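You operate a simulated robot arm through the tools that you are given. There is no shell and no other tool.

You are at the controls of a simulated robot arm. One attempt, no reset.

## Task
Too much film low on the big carton: wind back to two turns.
Fine: brake off to turn, on again after; then run the carriage up to high.

Only the result counts: the job must be done as asked and must still hold three seconds after the hand-in. Knocking over, shifting, dropping, spilling or breaking anything else fails it.

## Robot
A 7-joint arm with a two-finger parallel gripper, fixed in place. Base frame: the origin is on the floor under the middle of its stand, x ahead of it, y to its left, z up. Units: mm, degrees, N and s.
It reaches about 1479 mm from its shoulder. Its first joint turns from -166.0 to 166.0 degrees. Payload 4.4 kg.
The tool frame sits at the grasp point between the pads (the TCP): z along the fingers, y along the line on which they close. The tips reach 23 mm beyond it. The gripper opens to 94 mm. The fingers are 38 mm wide and 10 mm thick; the gripper's body (54 by 96 mm) begins 39 mm behind the TCP.
Orientation is that of the tool frame in the base frame, as [roll, pitch, yaw] about the fixed x, y, z axes, in that order (R = Rz(yaw) Ry(pitch) Rx(roll)). With the fingers straight down and closing along the base's y, the tool's x points along the base's -x, its y along +y and its z along -z.

## Interface
- The arm moves only by the tool arm_command. Its argument "plan" is a list of rows, each an object of numbers (a shift or turn left out is 0, a gripper value left out holds the last): "ax", "ay", "az": the turn, a rotation vector about the tool's x, y, z in units of 120 degrees (1.0 is 120 degrees); "x", "y", "z": the shift along the tool's x, y, z in units of 150 mm (1.0 is 150 mm); "fingers": the gripper command, from -1 (shut) to 1 (fully open), values between in proportion. In form: [{"ax": .., "ay": .., "az": .., "x": .., "y": .., "z": .., "fingers": ..}, ...]. A call has 1 to 20 rows; each row is the pose to reach, as a shift and turn from the pose commanded when the call began, along the tool's axes at that moment. A call with a number of a shift or a turn outside -1 to 1 is refused whole. Each row takes 0.2 s and may step no farther than 50 mm and 8.6 degrees from the row before; otherwise, or with a gripper value out of range, the whole call is refused. A pose out of reach is approached as far as the arm can. The call stops where the force on the tool passes 70 N (or 10 N more than at its start, if that is more) or the arm is blocked; 0.2 s more then pass. Each finger travels about 72 mm/s and halts on what it meets, pressing with about 25 N; the grip force reading is that of the motor and also rises with nothing between the fingers. The clock runs only during rows and for 0.2 s after the last one: add rows that repeat a pose to give the fingers time. The reply holds the time, the measured pose of the TCP, the force on the tool along the base axes, the opening and the grip force, in the units named above and with some noise, with the torque about the TCP (base axes, N m) and any sound that the robot's microphone picked up, and new pictures: "show" is both (left out), scene, wrist or none.
- Cameras (640 x 400 px; columns grow to the right, rows downward): "scene" is fixed at [49, 651.3, 1398.9]; the picture's right is [-0.57, -0.82, 0.00], its down [-0.43, 0.30, -0.85] and it looks along [0.70, -0.49, -0.52] (base axes); focal length 214 px, centre (320, 200). "wrist" rides on the gripper at [86, 16, -74] in the tool frame; the picture's right is [-0.18, 0.98, 0.00], its down [-0.58, -0.11, -0.81] and it looks along [-0.79, -0.15, 0.59] (tool axes); focal length 243 px, centre (320, 200). There is no depth. A picture from a camera that has moved, and an enlarged one, comes with that camera's place and axes in the base frame and with its lens.
- zoom(camera, box): a new picture of the part [left, top, right, bottom] of that camera's present view, enlarged. It takes no simulated time.
- sign_off(): hands the job in; it is judged then, once.

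Nothing tells you positions but the pictures and the camera data. Unless the task says otherwise, let go and move clear before handing in.

The tools are called after "Request:" as a command line: name --argument value ..., lists and objects as JSON in quotes. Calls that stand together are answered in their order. arm_command: Moves the arm, as the interface text tells. Its arguments: {"type":"object","properties":{"plan":{"type":"array","items":{"type":"object","properties":{"ax":{"type":"number"},"ay":{"type":"number"},"az":{"type":"number"},"x":{"type":"number"},"y":{"type":"number"},"z":{"type":"number"},"fingers":{"type":"number"}}}},"show":{"type":"string","enum":["both","scene","wrist","none"]}},"required":["plan"]} The other tools are called the same way: zoom (camera, box) takes an enlarged picture of a part of a camera's view; sign_off () hands the job in.

At the start:

```text
t: 0.0
tcp_pos: [677.1, 88.2, 1360.4]
ee_rot: [-180.0, 0.0, -180.0]
force: [-0.6, 0.2, 0.9]
moment: [-0.02, -0.02, -0.02]
width: 94.1
grip_force: 0.0
```

scene: 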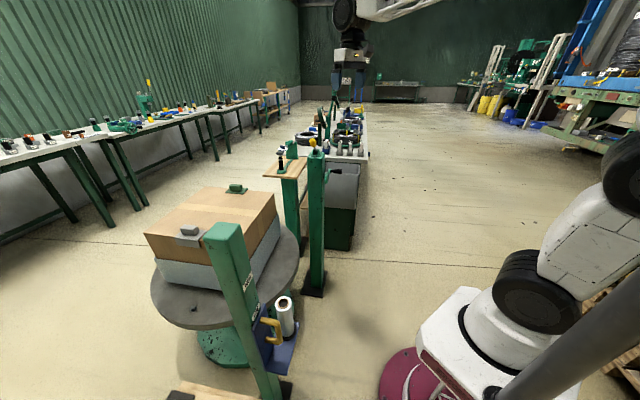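
wrist: 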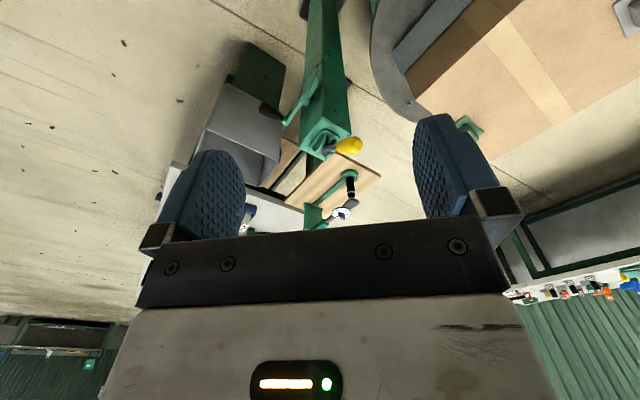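

I see a turntable with a big carton, a mast with a film carriage beside it, and a post with a yellow-knobbed lever and a small table. I'll zoom in on these before moving.

Request:
zoom --camera "scene" --box '[140, 170, 320, 400]'

Request:
zoom --camera "scene" --box '[250, 80, 380, 300]'

Request:
zoom --camera "wrist" --box '[240, 80, 420, 240]'

```text
1.74 times, centred on (230, 285) of scene
camera zoom: at [49.0, 651.3, 1398.9], right [-0.57, -0.82, 0.0], down [-0.43, 0.3, -0.85], along [0.7, -0.49, -0.52], focal length 373 px, centre (476, 52)
```

zoom: 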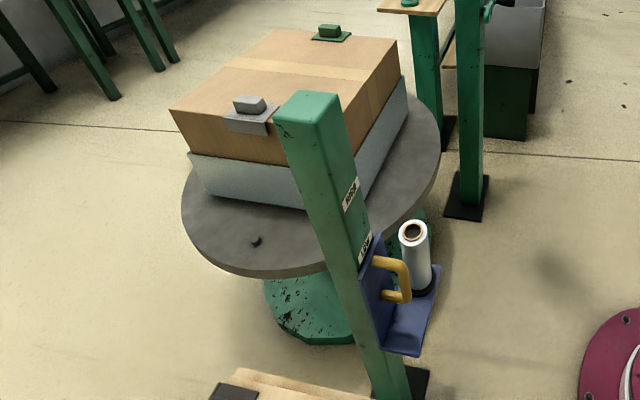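

```text
1.82 times, centred on (315, 190) of scene
camera zoom: at [49.0, 651.3, 1398.9], right [-0.57, -0.82, 0.0], down [-0.43, 0.3, -0.85], along [0.7, -0.49, -0.52], focal length 390 px, centre (329, 218)
```

zoom: 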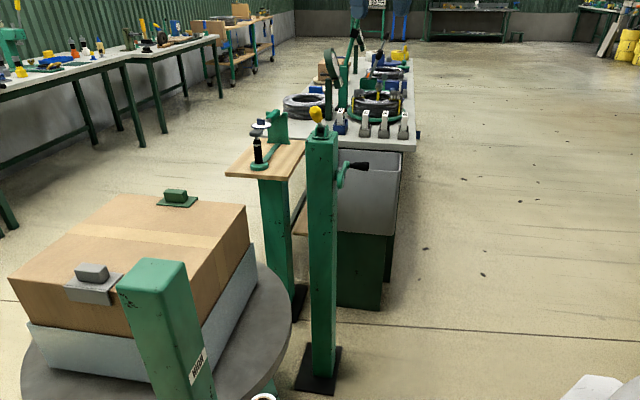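

```text
2.50 times, centred on (330, 160) of wrist
camera zoom: at [590.7, 106.6, 1435.9], right [0.18, 0.98, 0.0], down [0.58, -0.11, 0.81], along [0.79, -0.15, -0.59], focal length 606 px, centre (295, 300)
```

zoom: 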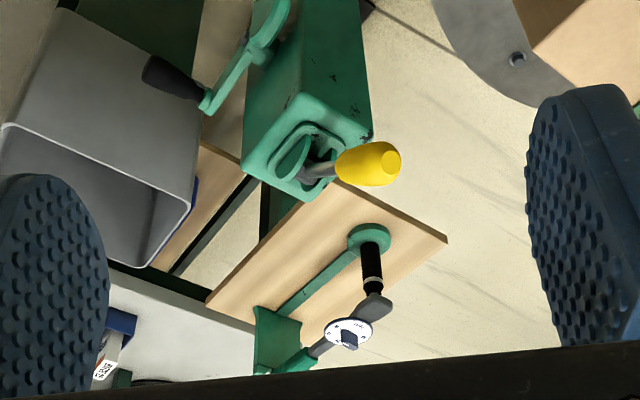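

I'll take tighter zooms on the post, the small table with the dial, and the mast before moving.

Request:
zoom --camera "scene" --box '[255, 130, 335, 190]'

Request:
zoom --camera "wrist" --box '[295, 120, 385, 236]'

Request:
zoom --camera "scene" --box '[215, 240, 315, 400]'

Request:
zoom --camera "scene" --box '[140, 175, 310, 345]'

```text
6.67 times, centred on (295, 160) of scene
camera zoom: at [49.0, 651.3, 1398.9], right [-0.57, -0.82, 0.0], down [-0.43, 0.3, -0.85], along [0.7, -0.49, -0.52], focal length 1430 px, centre (487, 467)
```

zoom: 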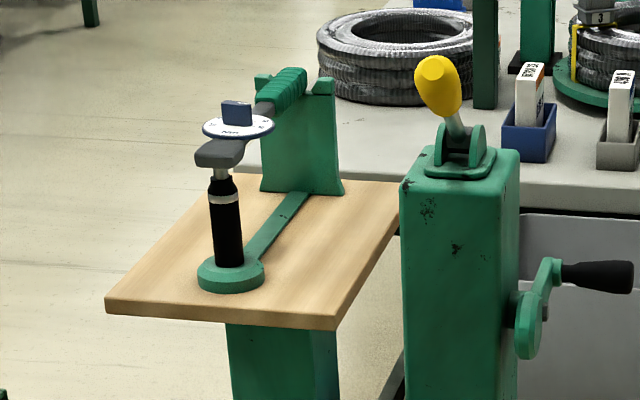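

```text
3.45 times, centred on (340, 178) of wrist
camera zoom: at [590.7, 106.6, 1435.9], right [0.18, 0.98, 0.0], down [0.58, -0.11, 0.81], along [0.79, -0.15, -0.59], focal length 837 px, centre (251, 276)
```

zoom: 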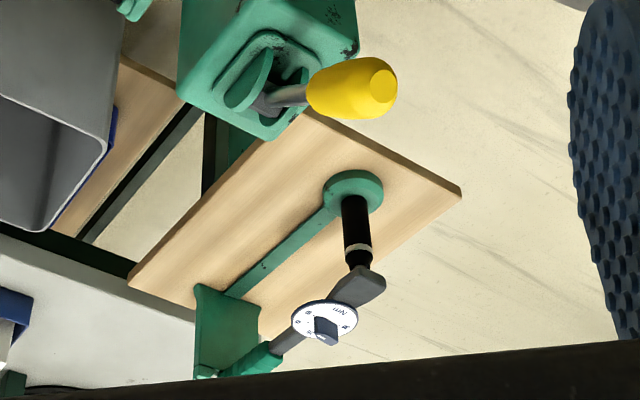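

```text
2.50 times, centred on (265, 320) of scene
camera zoom: at [49.0, 651.3, 1398.9], right [-0.57, -0.82, 0.0], down [-0.43, 0.3, -0.85], along [0.7, -0.49, -0.52], focal length 536 px, centre (458, -100)
```

zoom: 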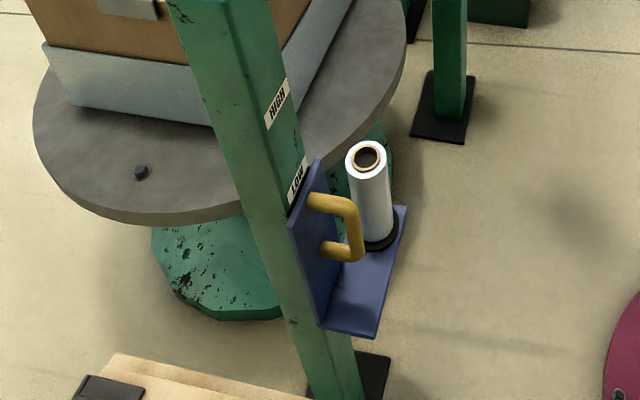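

```text
2.35 times, centred on (225, 260) of scene
camera zoom: at [49.0, 651.3, 1398.9], right [-0.57, -0.82, 0.0], down [-0.43, 0.3, -0.85], along [0.7, -0.49, -0.52], focal length 505 px, centre (544, 59)
```

zoom: 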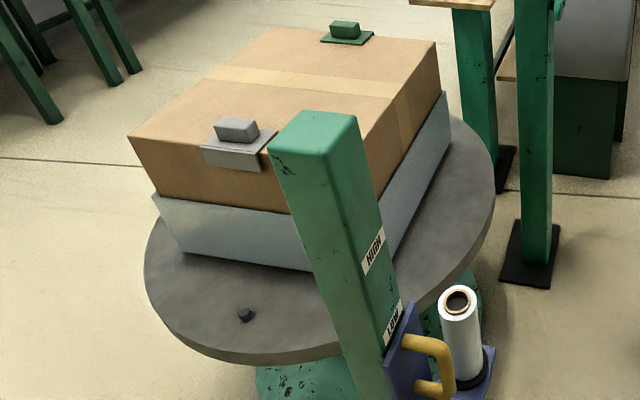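

I'll zoom hard on the film band and on the post faces to look for any turn count, then move the wrist camera for more views.

Request:
zoom --camera "scene" --box '[150, 235, 230, 295]'

Request:
zoom --camera "scene" --box '[230, 205, 290, 265]'

Request:
zoom --camera "scene" --box '[290, 135, 340, 185]'

Request:
arm_command --plan '[{"x": 0.3, "z": 0.3}, {"x": 0.6, "z": 0.6}, {"x": 0.9, "z": 0.9}, {"x": 0.9, "z": 0.9}]' --show "both"

```text
6.67 times, centred on (190, 265) of scene
camera zoom: at [49.0, 651.3, 1398.9], right [-0.57, -0.82, 0.0], down [-0.43, 0.3, -0.85], along [0.7, -0.49, -0.52], focal length 1430 px, centre (1187, -233)
```

zoom: 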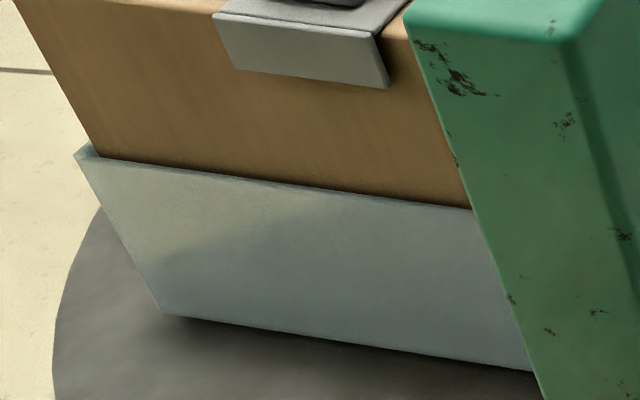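

```text
6.67 times, centred on (260, 235) of scene
camera zoom: at [49.0, 651.3, 1398.9], right [-0.57, -0.82, 0.0], down [-0.43, 0.3, -0.85], along [0.7, -0.49, -0.52], focal length 1430 px, centre (720, -33)
```

zoom: 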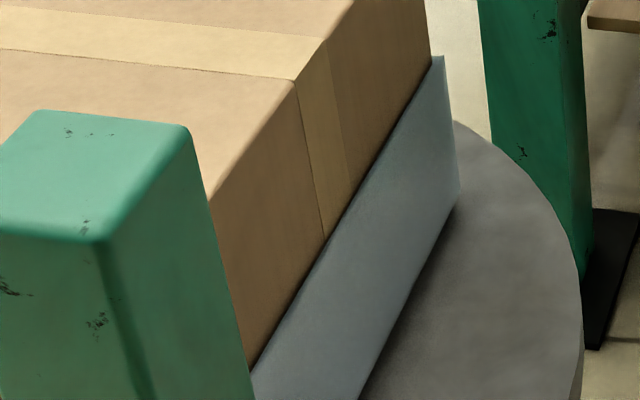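

```text
8.00 times, centred on (315, 160) of scene
camera zoom: at [49.0, 651.3, 1398.9], right [-0.57, -0.82, 0.0], down [-0.43, 0.3, -0.85], along [0.7, -0.49, -0.52], focal length 1716 px, centre (360, 520)
```

zoom: 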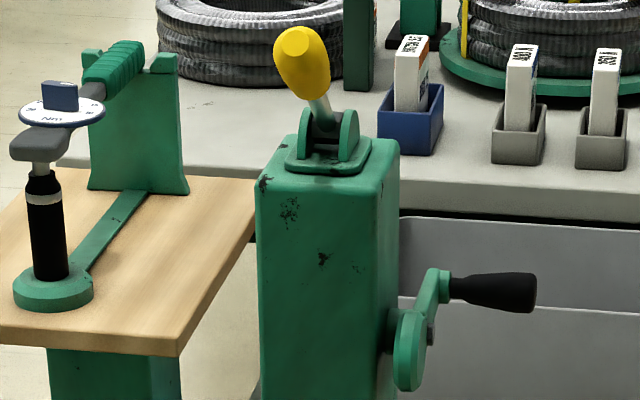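

```text
refused: row 1 steps farther than a row can; nothing moved
```

The lever on top of the post is the brake, and the crank on its side should drive the table. The first move was refused for step size, so I'll redo it with smaller steps to look at the post's front face.

Request:
arm_command --plan '[{"x": 0.22, "z": 0.22}, {"x": 0.44, "z": 0.44}, {"x": 0.66, "z": 0.66}, {"x": 0.88, "z": 0.88}, {"x": 0.95, "z": 1.0}]' --show "both"

```text
t: 1.2
tcp_pos: [536.8, 87.5, 1210.6]
ee_rot: [-180.0, -0.1, 180.0]
force: [0.0, -0.9, -1.1]
moment: [-0.02, 0.04, -0.02]
width: 93.6
grip_force: 0.0
camera wrist: at [448.3, 104.6, 1284.7], right [0.18, 0.98, 0.0], down [0.58, -0.11, 0.81], along [0.79, -0.15, -0.59], focal length 243 px, centre (320, 200)
```

scene: 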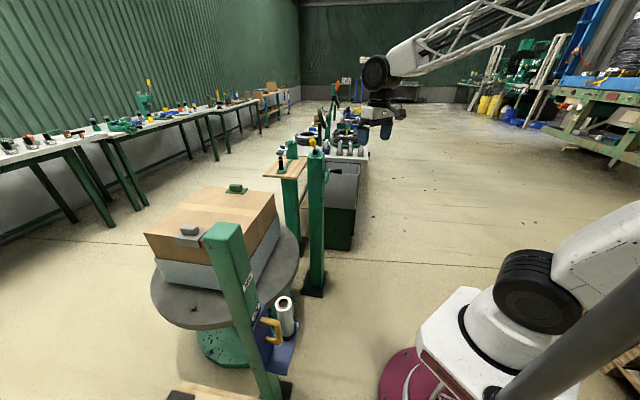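
wrist: 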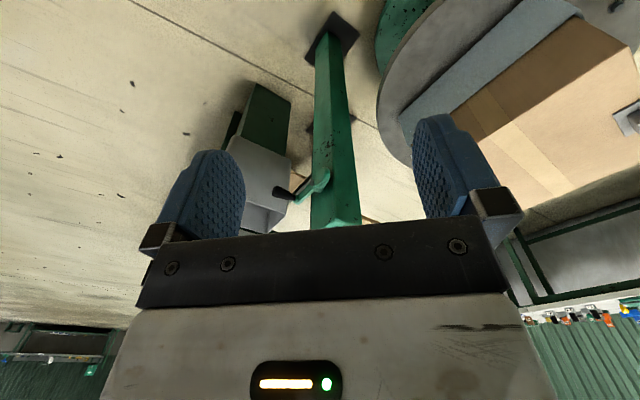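

Request:
zoom --camera "wrist" --box '[250, 100, 410, 230]'

Request:
zoom --camera "wrist" --box '[370, 0, 640, 180]'

```text
3.08 times, centred on (330, 165) of wrist
camera zoom: at [448.3, 104.6, 1284.7], right [0.18, 0.98, 0.0], down [0.58, -0.11, 0.81], along [0.79, -0.15, -0.59], focal length 746 px, centre (289, 308)
```

zoom: 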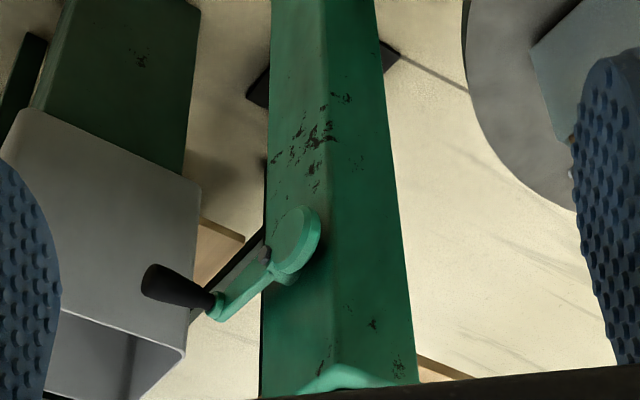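

```text
2.22 times, centred on (505, 90) of wrist
camera zoom: at [448.3, 104.6, 1284.7], right [0.18, 0.98, 0.0], down [0.58, -0.11, 0.81], along [0.79, -0.15, -0.59], focal length 539 px, centre (-91, 444)
```

zoom: 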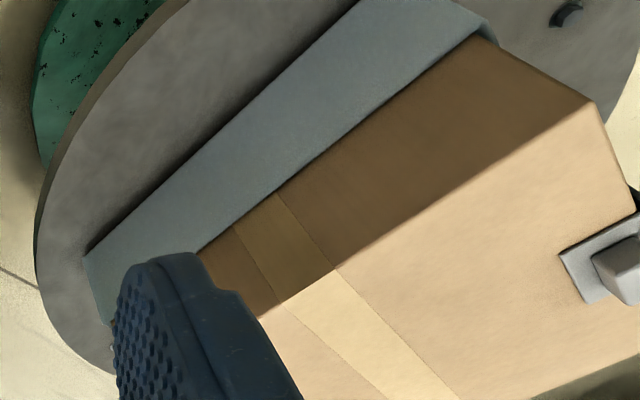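

No counter is visible on the post's near faces. I'll carry the wrist camera over towards the carton to inspect the film layers from above.

Request:
arm_command --plan '[{"y": 0.3, "x": -0.1}, {"y": 0.6, "x": -0.2}, {"y": 0.9, "x": -0.3}, {"y": 1.0, "x": -0.4}]' --show "none"

Request:
arm_command --plan '[{"y": 0.3, "x": -0.1}, {"y": 0.6, "x": -0.2}, {"y": 0.9, "x": -0.3}, {"y": 1.0, "x": -0.3}]' --show "wrist"

```text
t: 2.2
tcp_pos: [594.9, 237.9, 1212.6]
ee_rot: [179.9, 0.0, 180.0]
force: [-0.2, -0.3, 0.9]
moment: [0.0, -0.01, -0.03]
width: 94.0
grip_force: 0.0
```

```text
t: 3.2
tcp_pos: [641.4, 390.3, 1208.0]
ee_rot: [180.0, 0.0, -180.0]
force: [0.2, 0.3, 0.1]
moment: [-0.01, -0.02, -0.01]
width: 93.9
grip_force: 0.0
camera wrist: at [553.5, 406.9, 1282.8], right [0.18, 0.98, 0.0], down [0.58, -0.11, 0.81], along [0.79, -0.15, -0.59], focal length 243 px, centre (320, 200)
```

wrist: 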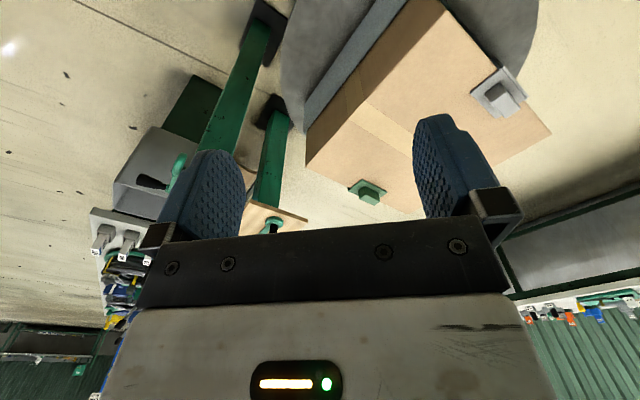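

Request:
zoom --camera "wrist" --box '[270, 0, 420, 140]'

Request:
zoom --camera "wrist" --box '[170, 0, 300, 160]'

Request:
zoom --camera "wrist" --box '[440, 40, 560, 160]'

```text
2.86 times, centred on (345, 70) of wrist
camera zoom: at [553.5, 406.9, 1282.8], right [0.18, 0.98, 0.0], down [0.58, -0.11, 0.81], along [0.79, -0.15, -0.59], focal length 693 px, centre (249, 571)
```

zoom: 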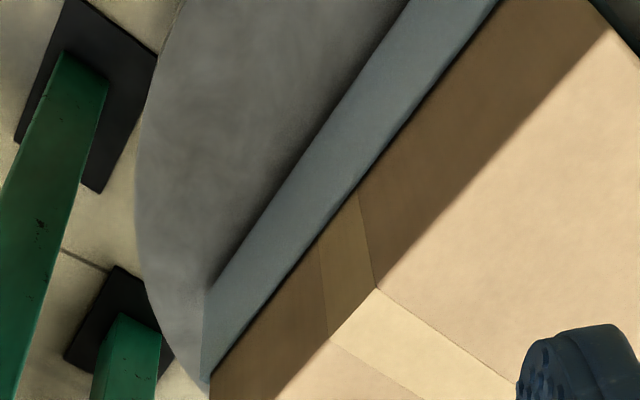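

```text
2.50 times, centred on (235, 80) of wrist
camera zoom: at [553.5, 406.9, 1282.8], right [0.18, 0.98, 0.0], down [0.58, -0.11, 0.81], along [0.79, -0.15, -0.59], focal length 606 px, centre (532, 500)
```

zoom: 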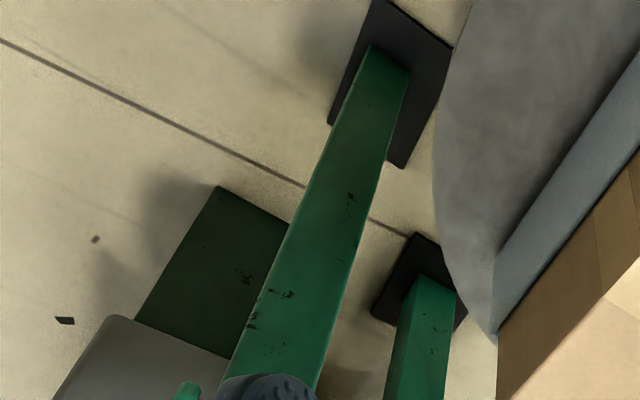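

```text
3.33 times, centred on (500, 100) of wrist
camera zoom: at [553.5, 406.9, 1282.8], right [0.18, 0.98, 0.0], down [0.58, -0.11, 0.81], along [0.79, -0.15, -0.59], focal length 809 px, centre (-280, 533)
```

zoom: 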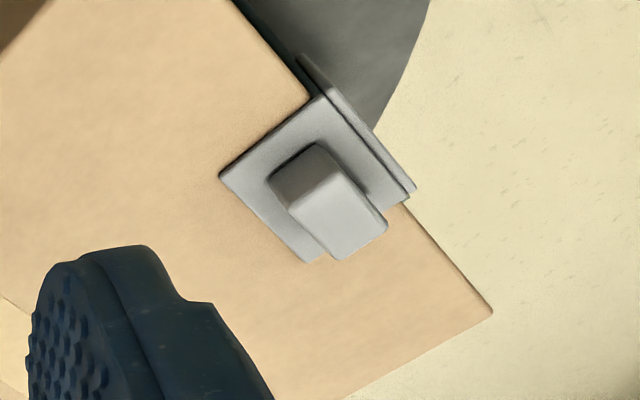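

No numbers on the film side either; the film band has visible thickness, which I'll use as the gauge. Next I'll go to the post with the tool yawed 45° to measure the brake lever and crank closely.

Request:
arm_command --plan '[{"y": -0.3, "x": -0.06, "z": -0.06}, {"y": -0.6, "x": -0.12, "z": -0.12}, {"y": -0.9, "x": -0.18, "z": -0.18}, {"y": -1.0, "x": -0.2, "z": -0.2}]' --show "none"

Request:
arm_command --plan '[{"y": -0.3, "x": -0.06, "z": -0.06, "az": -0.06}, {"y": -0.6, "x": -0.12, "z": -0.12, "az": -0.12}, {"y": -0.9, "x": -0.18, "z": -0.18, "az": -0.18}, {"y": -1.0, "x": -0.2, "z": -0.2, "az": -0.24}, {"y": -1.0, "x": -0.2, "z": -0.2, "az": -0.3}, {"y": -1.0, "x": -0.2, "z": -0.2, "az": -0.36}, {"y": -1.0, "x": -0.2, "z": -0.2, "az": -0.375}]' --show "wrist"

```text
t: 4.2
tcp_pos: [671.2, 240.1, 1241.0]
ee_rot: [180.0, 0.0, 179.9]
force: [-0.2, 0.4, 0.2]
moment: [-0.02, -0.02, 0.01]
width: 94.1
grip_force: 0.0
```

```text
t: 5.8
tcp_pos: [700.9, 89.6, 1272.2]
ee_rot: [180.0, -0.1, -134.8]
force: [0.8, 0.1, -0.1]
moment: [0.0, 0.0, -0.03]
width: 94.0
grip_force: 0.1
camera wrist: at [627.3, 41.3, 1345.9], right [-0.57, 0.82, 0.0], down [0.49, 0.33, 0.81], along [0.66, 0.46, -0.59], focal length 243 px, centre (320, 200)
```

wrist: 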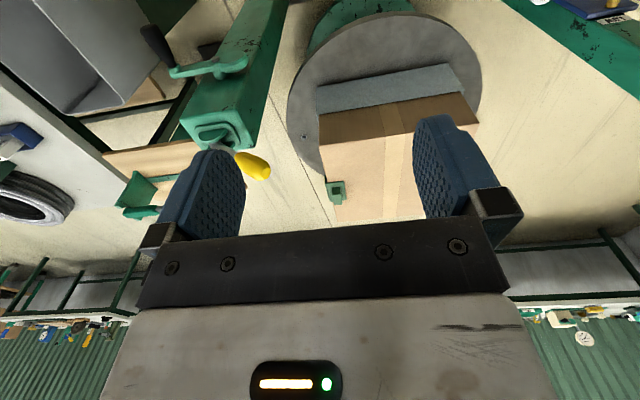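

Now slide across in tool y so the crank and brake sit between the fingers in the wrist view.

Request:
arm_command --plan '[{"y": -0.3}, {"y": -0.6}, {"y": -0.9}, {"y": -1.0, "x": 0.2}, {"y": -1.0, "x": 0.4}]' --show "wrist"

```text
t: 7.0
tcp_pos: [766.4, -60.7, 1271.2]
ee_rot: [179.9, 0.0, -135.1]
force: [-0.2, -0.5, 0.8]
moment: [-0.01, 0.0, 0.02]
width: 93.8
grip_force: 0.1
camera wrist: at [692.1, -108.4, 1345.9], right [-0.57, 0.82, 0.0], down [0.49, 0.33, 0.81], along [0.66, 0.46, -0.59], focal length 243 px, centre (320, 200)
```

wrist: 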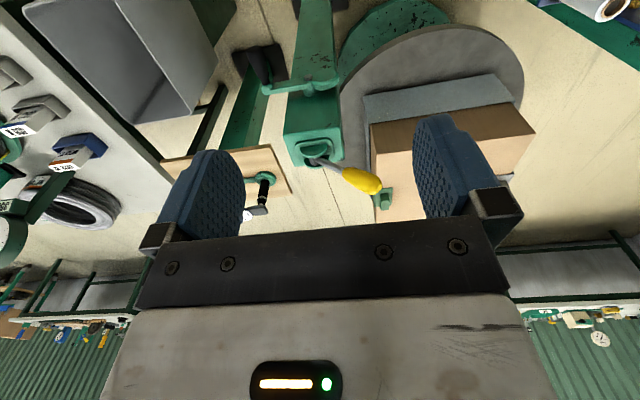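

Request:
zoom --camera "wrist" --box '[240, 30, 400, 200]'

Request:
zoom --camera "wrist" --box '[340, 20, 540, 210]'

Request:
zoom --camera "scene" --box '[280, 120, 360, 200]'

```text
2.35 times, centred on (320, 115) of wrist
camera zoom: at [692.1, -108.4, 1345.9], right [-0.57, 0.82, 0.0], down [0.49, 0.33, 0.81], along [0.66, 0.46, -0.59], focal length 571 px, centre (320, 400)
```

zoom: 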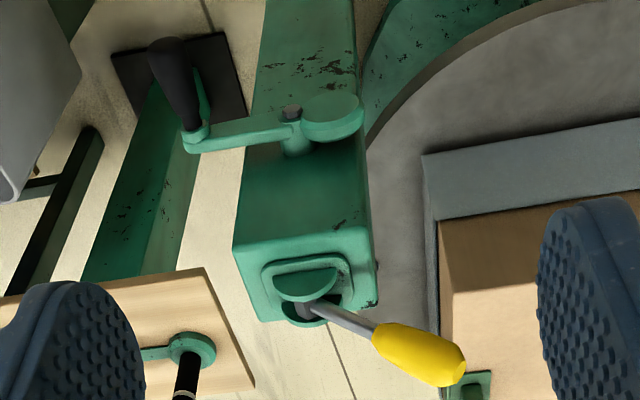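

```text
2.11 times, centred on (440, 115) of wrist
camera zoom: at [692.1, -108.4, 1345.9], right [-0.57, 0.82, 0.0], down [0.49, 0.33, 0.81], along [0.66, 0.46, -0.59], focal length 511 px, centre (67, 379)
```

zoom: 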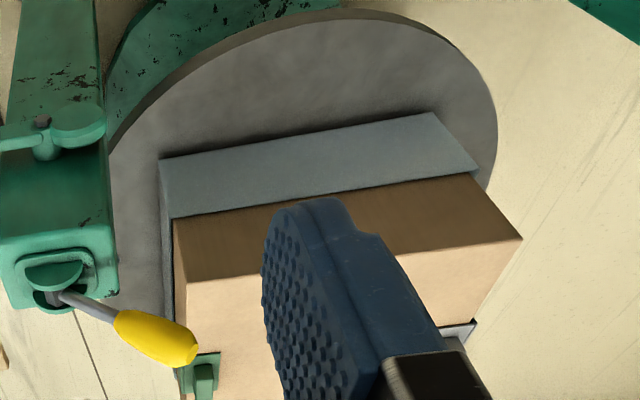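

```text
5.00 times, centred on (320, 160) of scene
camera zoom: at [49.0, 651.3, 1398.9], right [-0.57, -0.82, 0.0], down [-0.43, 0.3, -0.85], along [0.7, -0.49, -0.52], focal length 1072 px, centre (320, 400)
```

zoom: 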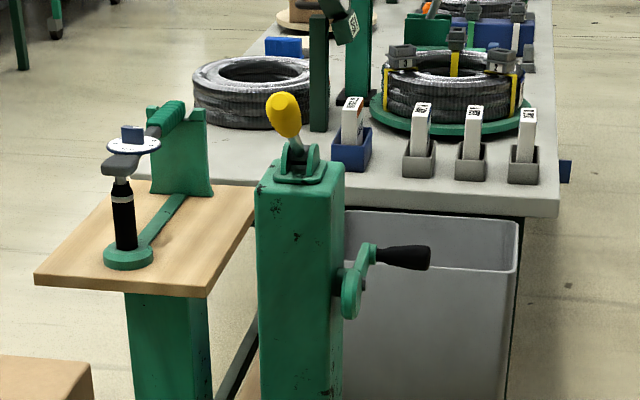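

The crank handle is near (925,-78,900) on a shaft pointing at azimuth 225°, radius about 78 mm. The brake lever pivots near (939,52,1037), with its knob at (889,105,1101) tilted to azimuth 135°. I'll straddle the knob with open fingers and swing the lever over.

Request:
arm_command --plan '[{"x": -0.3, "y": 0.07}, {"x": -0.6, "y": 0.14}, {"x": -0.9, "y": 0.2}, {"x": -1.0, "y": 0.2}]' --show "none"

Request:
arm_command --plan '[{"x": -0.2}, {"x": -0.35}, {"x": -0.35, "z": 0.2}, {"x": -0.35, "z": 0.4}]' --show "both"

```text
t: 8.0
tcp_pos: [850.1, 67.4, 1272.8]
ee_rot: [-180.0, -0.1, -135.1]
force: [0.2, 0.6, 1.0]
moment: [0.03, -0.01, 0.03]
width: 94.0
grip_force: 0.1
```

```text
t: 9.0
tcp_pos: [886.0, 104.7, 1212.5]
ee_rot: [179.9, 0.1, -135.0]
force: [0.3, 0.6, 0.1]
moment: [-0.03, -0.03, 0.03]
width: 94.0
grip_force: 0.1
camera wrist: at [811.5, 55.4, 1286.3], right [-0.56, 0.83, 0.0], down [0.49, 0.33, 0.81], along [0.67, 0.46, -0.59], focal length 243 px, centre (320, 200)
```

scene: 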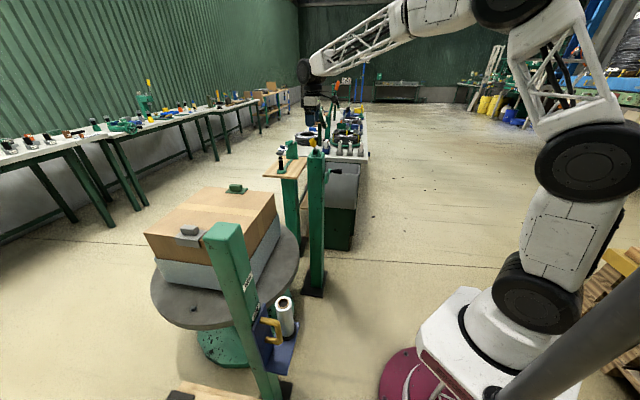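
wrist: 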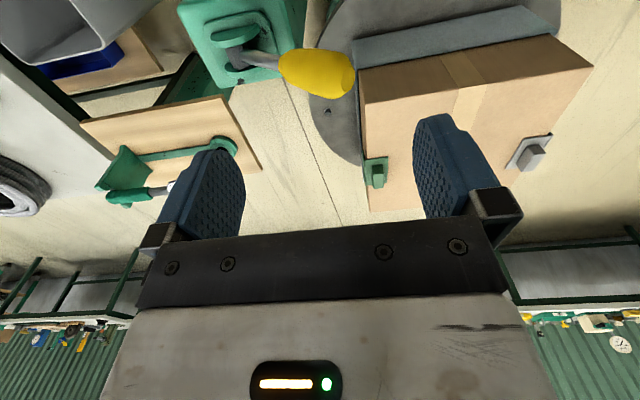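

The knob is directly under the TCP. I'll descend so the fingers straddle it.

Request:
arm_command --plan '[{"z": 0.2}, {"z": 0.4}, {"z": 0.58}]' --show "wrist"

Request:
zoom --camera "scene" --box '[285, 85, 355, 185]'

```text
t: 9.8
tcp_pos: [885.2, 104.9, 1122.4]
ee_rot: [180.0, 0.1, -135.0]
force: [-0.1, -0.3, 1.7]
moment: [-0.02, 0.03, -0.01]
width: 93.9
grip_force: 0.1
camera wrist: at [811.7, 56.6, 1197.7], right [-0.56, 0.83, 0.0], down [0.49, 0.33, 0.81], along [0.67, 0.46, -0.59], focal length 243 px, centre (320, 200)
```

wrist: 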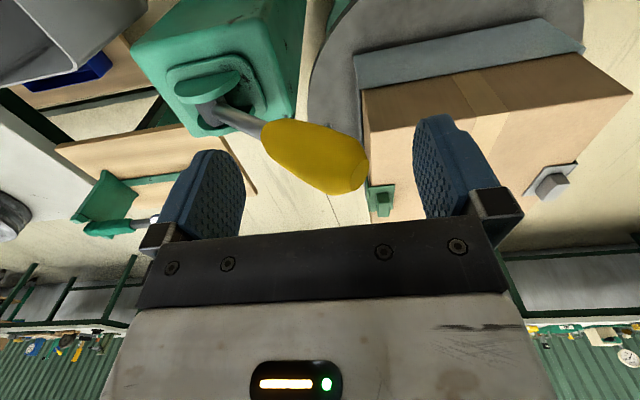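

```text
4.00 times, centred on (320, 135) of scene
camera zoom: at [49.0, 651.3, 1398.9], right [-0.57, -0.82, 0.0], down [-0.43, 0.3, -0.85], along [0.7, -0.49, -0.52], focal length 858 px, centre (320, 460)
```

zoom: 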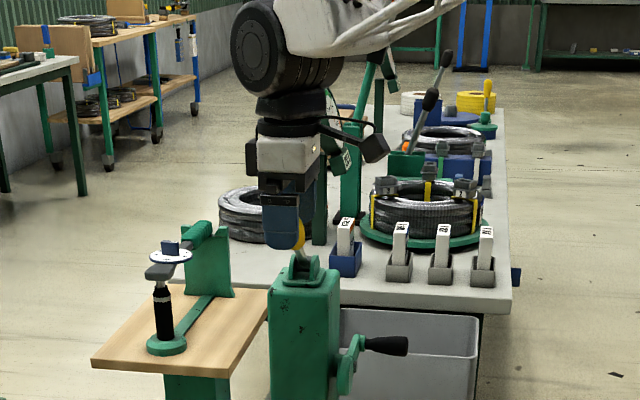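

Knob is between the fingers. I'll push toward azimuth 315° in small steps to throw the lever.

Request:
arm_command --plan '[{"y": -0.12, "z": -0.03}, {"y": -0.24, "z": -0.04}, {"y": -0.36, "z": -0.04}, {"y": -0.48, "z": -0.04}, {"y": -0.6, "z": -0.04}, {"y": -0.72, "z": -0.04}, {"y": -0.84, "z": -0.03}, {"y": -0.96, "z": 0.0}]' --show "both"

Request:
zoom --camera "scene" --box '[285, 85, 355, 185]'

```text
t: 11.3
tcp_pos: [963.7, 27.1, 1130.4]
ee_rot: [179.6, -0.2, -134.7]
force: [-28.9, 19.6, 4.4]
moment: [-0.14, -0.09, 0.28]
width: 94.1
grip_force: 0.1
stopped in row 7: the force on the tool passed its limit at 124 N (the readings are from after the stop); the commanded pose is now the measured one
camera wrist: at [891.0, -21.8, 1205.0], right [-0.57, 0.82, 0.01], down [0.49, 0.34, 0.8], along [0.66, 0.46, -0.6], focal length 243 px, centre (320, 200)
```

scene: 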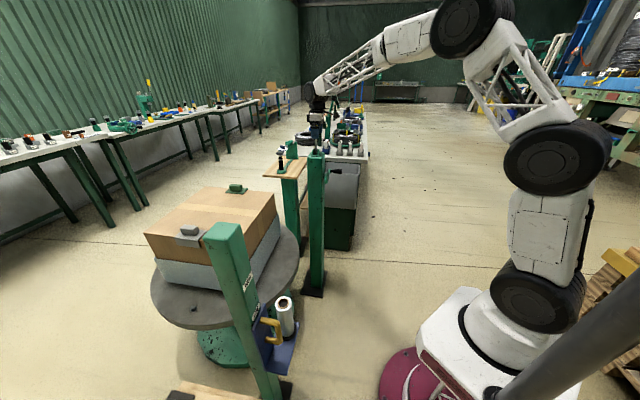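
wrist: 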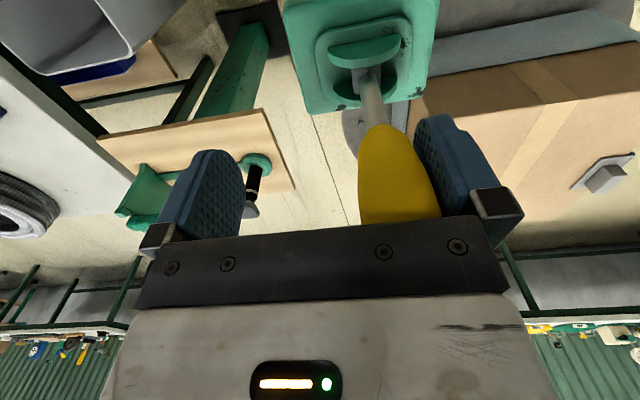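

```text
4.00 times, centred on (320, 135) of scene
camera zoom: at [49.0, 651.3, 1398.9], right [-0.57, -0.82, 0.0], down [-0.43, 0.3, -0.85], along [0.7, -0.49, -0.52], focal length 858 px, centre (320, 460)
```

zoom: 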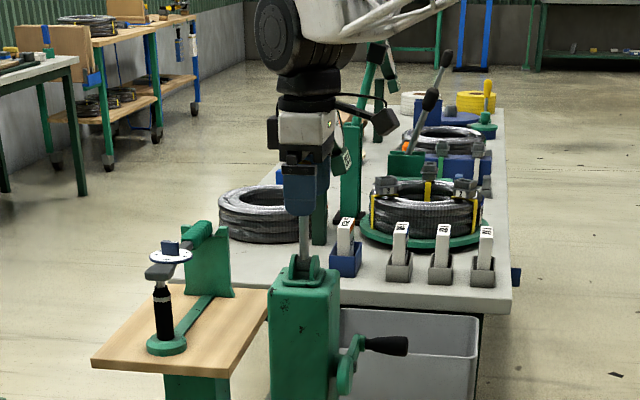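

The lever came upright and hit a firm stop there, so upright should be the "off" end. I'll back off slightly, rise clear and look.

Request:
arm_command --plan '[{"y": 0.1}, {"y": 0.15}, {"y": 0.15, "z": -0.3}, {"y": 0.15, "z": -0.6}, {"y": 0.15, "z": -0.8}]' --show "both"

Request:
zoom --camera "wrist" --box '[220, 0, 440, 200]'

Request:
zoom --camera "scene" --box '[285, 85, 355, 185]'

```text
t: 12.5
tcp_pos: [950.8, 42.2, 1249.3]
ee_rot: [179.7, -0.3, -134.8]
force: [0.9, 0.0, 0.3]
moment: [0.01, 0.03, 0.0]
width: 93.8
grip_force: 0.0
camera wrist: at [878.0, -6.2, 1323.7], right [-0.57, 0.82, 0.01], down [0.49, 0.33, 0.8], along [0.66, 0.46, -0.6], focal length 243 px, centre (320, 200)
```

scene: 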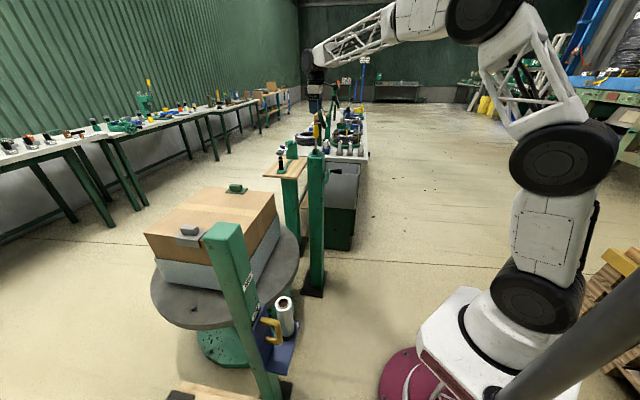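
wrist: 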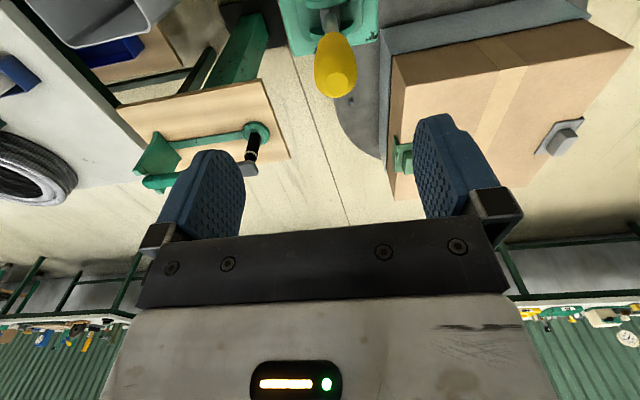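

```text
2.00 times, centred on (330, 100) of wrist
camera zoom: at [878.0, -6.2, 1323.7], right [-0.57, 0.82, 0.01], down [0.49, 0.33, 0.8], along [0.66, 0.46, -0.6], focal length 485 px, centre (300, 400)
```

zoom: 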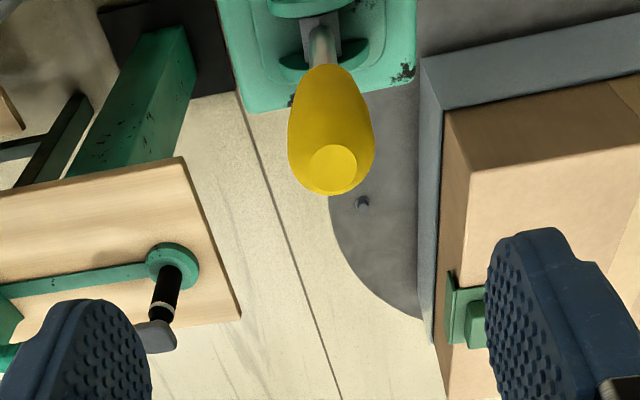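

```text
4.00 times, centred on (320, 135) of scene
camera zoom: at [49.0, 651.3, 1398.9], right [-0.57, -0.82, 0.0], down [-0.43, 0.3, -0.85], along [0.7, -0.49, -0.52], focal length 858 px, centre (320, 460)
```

zoom: 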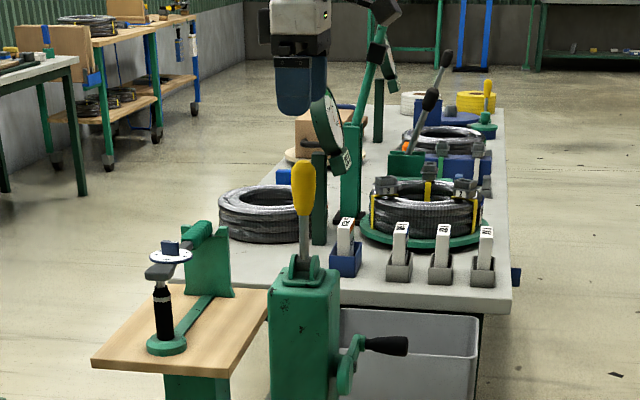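

The lever stays upright. Next I'll move outward from the crank, tilt the tool 45° so the wrist stays clear of the post, and line up with the handle.

Request:
arm_command --plan '[{"x": 0.3}, {"x": 0.6, "y": -0.1}, {"x": 0.85, "y": -0.25}, {"x": 1.0, "y": -0.44}]' --show "none"

Request:
arm_command --plan '[{"x": 0.2, "ay": -0.06}, {"x": 0.45, "ay": -0.12}, {"x": 0.45, "ay": -0.18}, {"x": 0.45, "ay": -0.24}, {"x": 0.45, "ay": -0.3}, {"x": 0.45, "ay": -0.36}, {"x": 0.45, "ay": -0.375}]' --show "both"

```text
t: 13.5
tcp_pos: [890.3, -111.1, 1251.5]
ee_rot: [179.6, -0.2, -134.6]
force: [-0.8, -0.3, -0.7]
moment: [0.04, 0.02, -0.03]
width: 93.9
grip_force: 0.0
```

```text
t: 15.1
tcp_pos: [842.9, -160.5, 1250.4]
ee_rot: [179.5, 44.8, -135.1]
force: [0.5, 0.1, 0.7]
moment: [0.0, -0.01, 0.01]
width: 94.2
grip_force: 0.1
camera wrist: at [750.5, -227.6, 1242.0], right [-0.61, 0.78, 0.14], down [-0.03, -0.19, 0.98], along [0.8, 0.59, 0.14], focal length 243 px, centre (320, 200)
```

scene: 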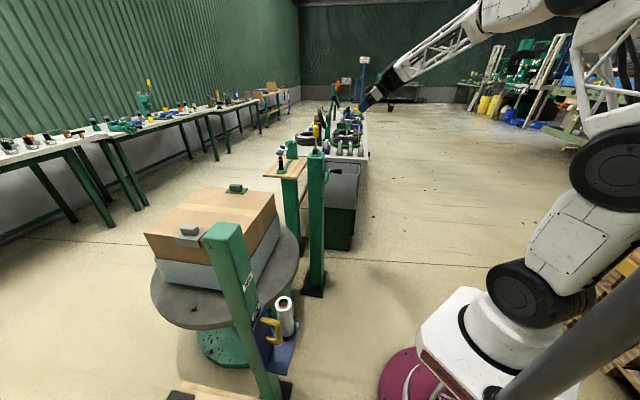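
wrist: 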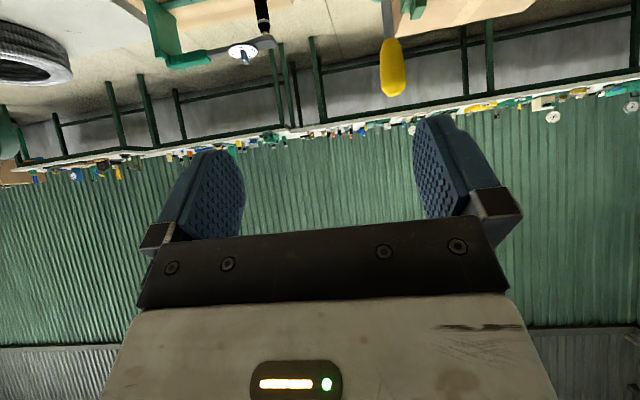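

Now descend straight down in the base frame (equal tool x and z) to near the handle height.

Request:
arm_command --plan '[{"x": 0.22, "z": 0.22}, {"x": 0.44, "z": 0.44}, {"x": 0.66, "z": 0.66}, {"x": 0.88, "z": 0.88}, {"x": 1.0, "z": 1.0}]' --show "both"

Request:
zoom --camera "wrist" --box '[220, 0, 440, 230]'

Request:
zoom --camera "scene" --box '[285, 115, 385, 195]'

```text
t: 16.3
tcp_pos: [842.6, -159.1, 1039.1]
ee_rot: [179.5, 44.8, -135.1]
force: [0.0, -0.6, 0.8]
moment: [0.0, -0.02, 0.03]
width: 94.0
grip_force: 0.0
camera wrist: at [748.7, -227.5, 1030.2], right [-0.6, 0.78, 0.14], down [-0.03, -0.19, 0.98], along [0.8, 0.59, 0.14], focal length 243 px, centre (320, 200)
```

scene: 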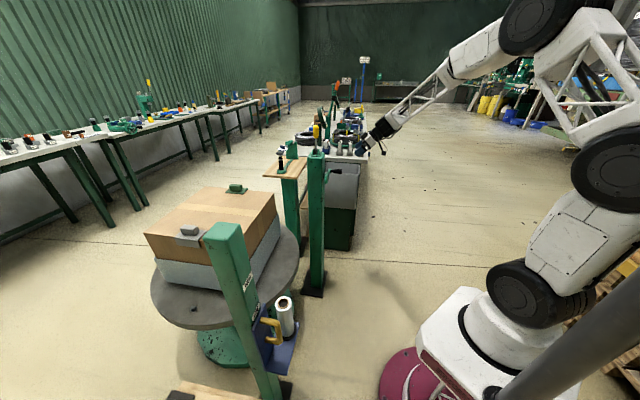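
wrist: 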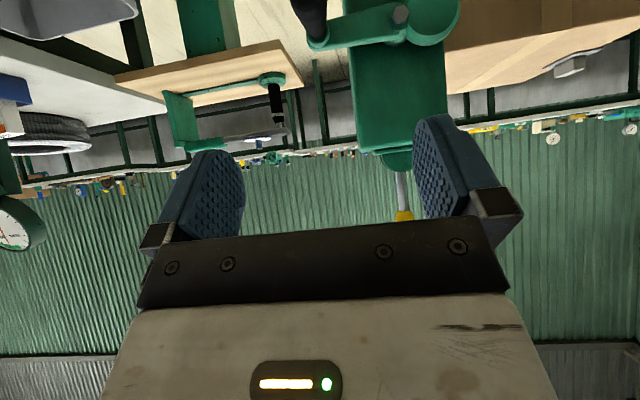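

```text
1.74 times, centred on (330, 115) of wrist
camera zoom: at [748.7, -227.5, 1030.2], right [-0.6, 0.78, 0.14], down [-0.03, -0.19, 0.98], along [0.8, 0.59, 0.14], focal length 422 px, centre (303, 348)
```

zoom: 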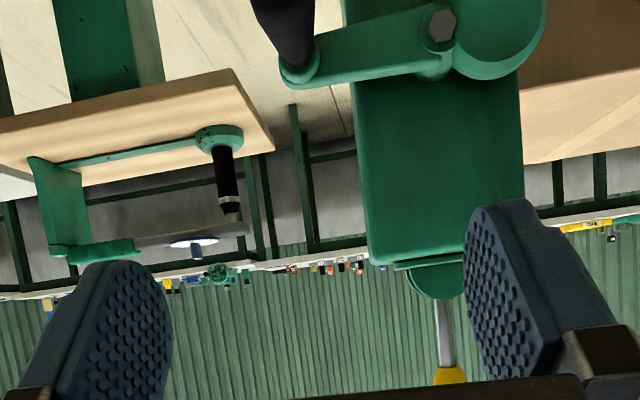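

```text
5.00 times, centred on (335, 155) of scene
camera zoom: at [49.0, 651.3, 1398.9], right [-0.57, -0.82, 0.0], down [-0.43, 0.3, -0.85], along [0.7, -0.49, -0.52], focal length 1072 px, centre (245, 425)
```

zoom: 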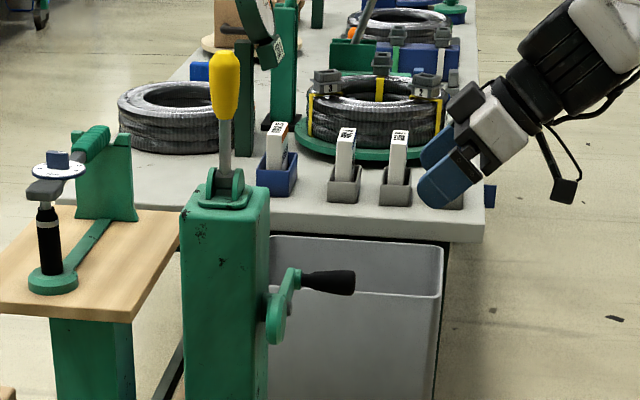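

The hub nut back-projects to about (896,5,897), which matches. I'll go part way along the approach and check the handle between the fingers.

Request:
arm_command --plan '[{"x": 0.17, "z": 0.1}, {"x": 0.17, "z": 0.4}, {"x": 0.17, "z": 0.6}]' --show "wrist"

Request:
zoom --camera "scene" --box '[285, 115, 385, 195]'

Request:
zoom --camera "wrist" --box '[220, 0, 440, 230]'

```text
t: 17.1
tcp_pos: [871.8, -127.9, 957.3]
ee_rot: [179.5, 44.8, -135.2]
force: [-0.2, 0.0, 0.7]
moment: [-0.02, 0.0, -0.02]
width: 94.2
grip_force: 0.1
camera wrist: at [779.8, -196.1, 948.1], right [-0.6, 0.78, 0.14], down [-0.03, -0.19, 0.98], along [0.8, 0.59, 0.14], focal length 243 px, centre (320, 200)
```

wrist: 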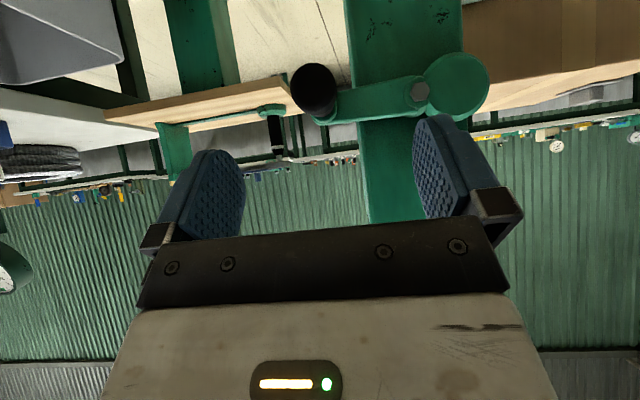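

```text
5.00 times, centred on (335, 155) of scene
camera zoom: at [49.0, 651.3, 1398.9], right [-0.57, -0.82, 0.0], down [-0.43, 0.3, -0.85], along [0.7, -0.49, -0.52], focal length 1072 px, centre (245, 425)
```

zoom: 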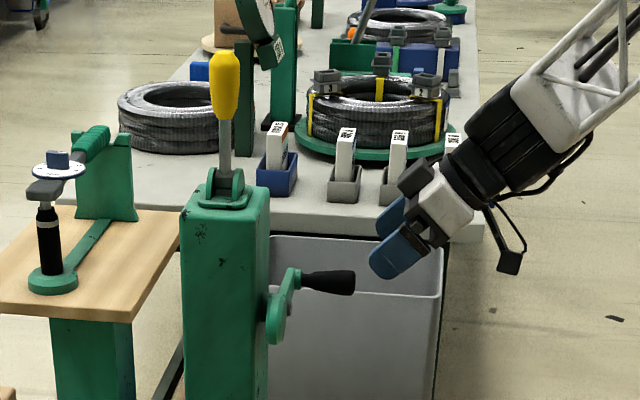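

```text
1.74 times, centred on (330, 115) of wrist
camera zoom: at [779.8, -196.1, 948.1], right [-0.6, 0.78, 0.14], down [-0.03, -0.19, 0.98], along [0.8, 0.59, 0.14], focal length 422 px, centre (303, 348)
```

zoom: 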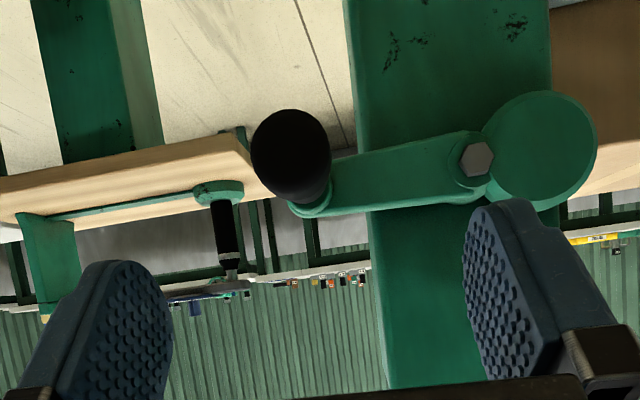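

Refined: hub axis near (892,1,900), handle at radius about 79 mm, lateral offset about -82 mm. I'll finish the approach and close on the handle.

Request:
arm_command --plan '[{"x": -0.02, "y": -0.015, "z": 0.2}, {"x": -0.025, "y": -0.015, "z": 0.4}, {"x": -0.025, "y": -0.015, "z": 0.56}, {"x": -0.025, "y": -0.015, "z": 0.56}]' --show "wrist"

Request:
zoom --camera "scene" --box '[285, 115, 385, 195]'

Request:
zoom --camera "wrist" --box '[220, 0, 440, 230]'

```text
t: 18.1
tcp_pos: [918.5, -83.5, 898.4]
ee_rot: [179.6, 44.8, -135.0]
force: [0.1, -0.3, -0.1]
moment: [-0.03, -0.03, -0.01]
width: 94.3
grip_force: 0.0
camera wrist: at [825.2, -153.0, 890.8], right [-0.61, 0.78, 0.14], down [-0.03, -0.19, 0.98], along [0.8, 0.59, 0.14], focal length 243 px, centre (320, 200)
```

wrist: 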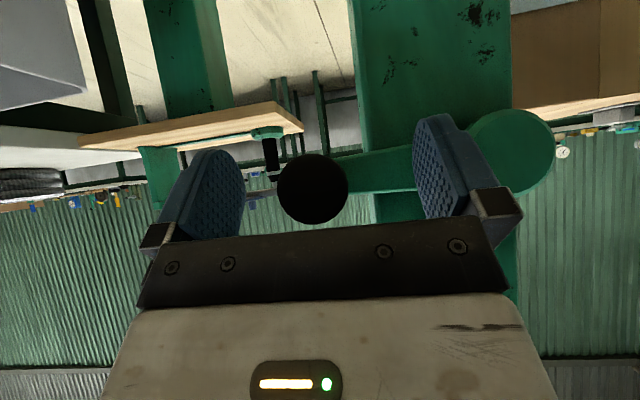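

```text
5.00 times, centred on (335, 155) of scene
camera zoom: at [49.0, 651.3, 1398.9], right [-0.57, -0.82, 0.0], down [-0.43, 0.3, -0.85], along [0.7, -0.49, -0.52], focal length 1072 px, centre (245, 425)
```

zoom: 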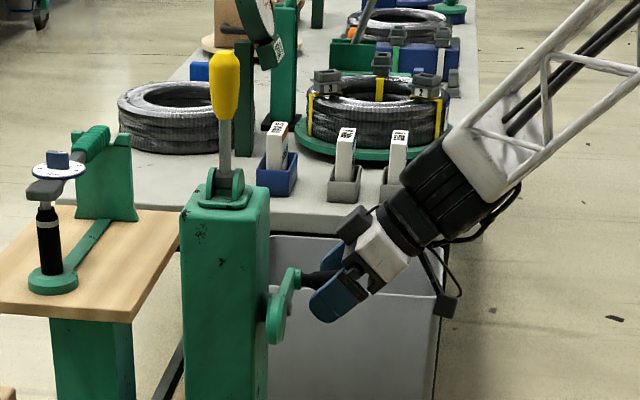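

```text
1.74 times, centred on (330, 115) of wrist
camera zoom: at [825.2, -153.0, 890.8], right [-0.61, 0.78, 0.14], down [-0.03, -0.19, 0.98], along [0.8, 0.59, 0.14], focal length 422 px, centre (303, 348)
```

zoom: 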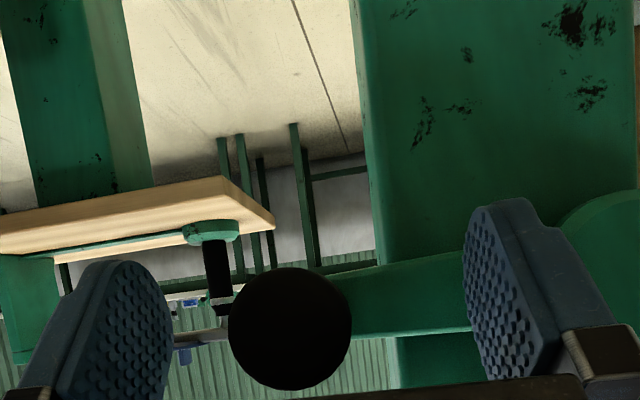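

The handle is centred between the pads. Closing the gripper.

Request:
arm_command --plan '[{"fingers": -1}, {"fingers": -1}, {"fingers": -1}, {"fingers": -1}, {"fingers": -1}]' --show "wrist"

Request:
zoom --camera "scene" --box '[285, 115, 385, 195]'

```text
t: 19.3
tcp_pos: [918.8, -86.2, 899.1]
ee_rot: [179.6, 44.8, -135.1]
force: [28.7, -14.9, 0.9]
moment: [-0.02, 0.01, 0.23]
width: 28.5
grip_force: 44.9
camera wrist: at [825.7, -153.8, 891.6], right [-0.6, 0.79, 0.13], down [-0.03, -0.19, 0.98], along [0.8, 0.59, 0.14], focal length 243 px, centre (320, 200)
```

wrist: 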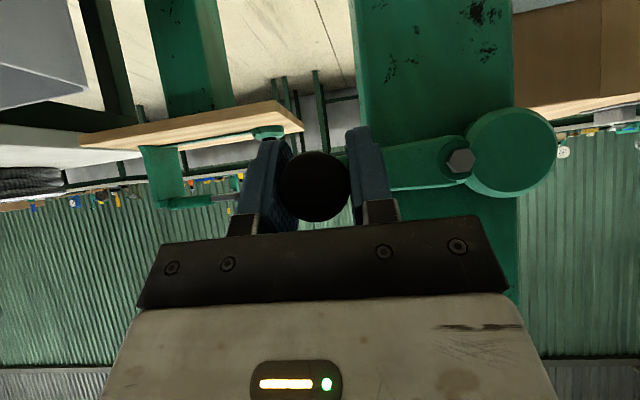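

```text
5.00 times, centred on (335, 155) of scene
camera zoom: at [49.0, 651.3, 1398.9], right [-0.57, -0.82, 0.0], down [-0.43, 0.3, -0.85], along [0.7, -0.49, -0.52], focal length 1072 px, centre (245, 425)
```

zoom: 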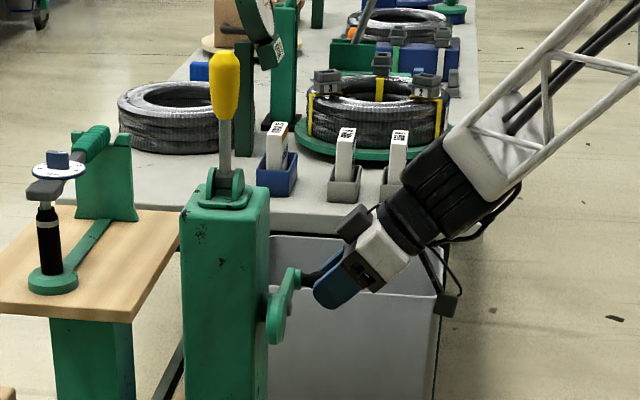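

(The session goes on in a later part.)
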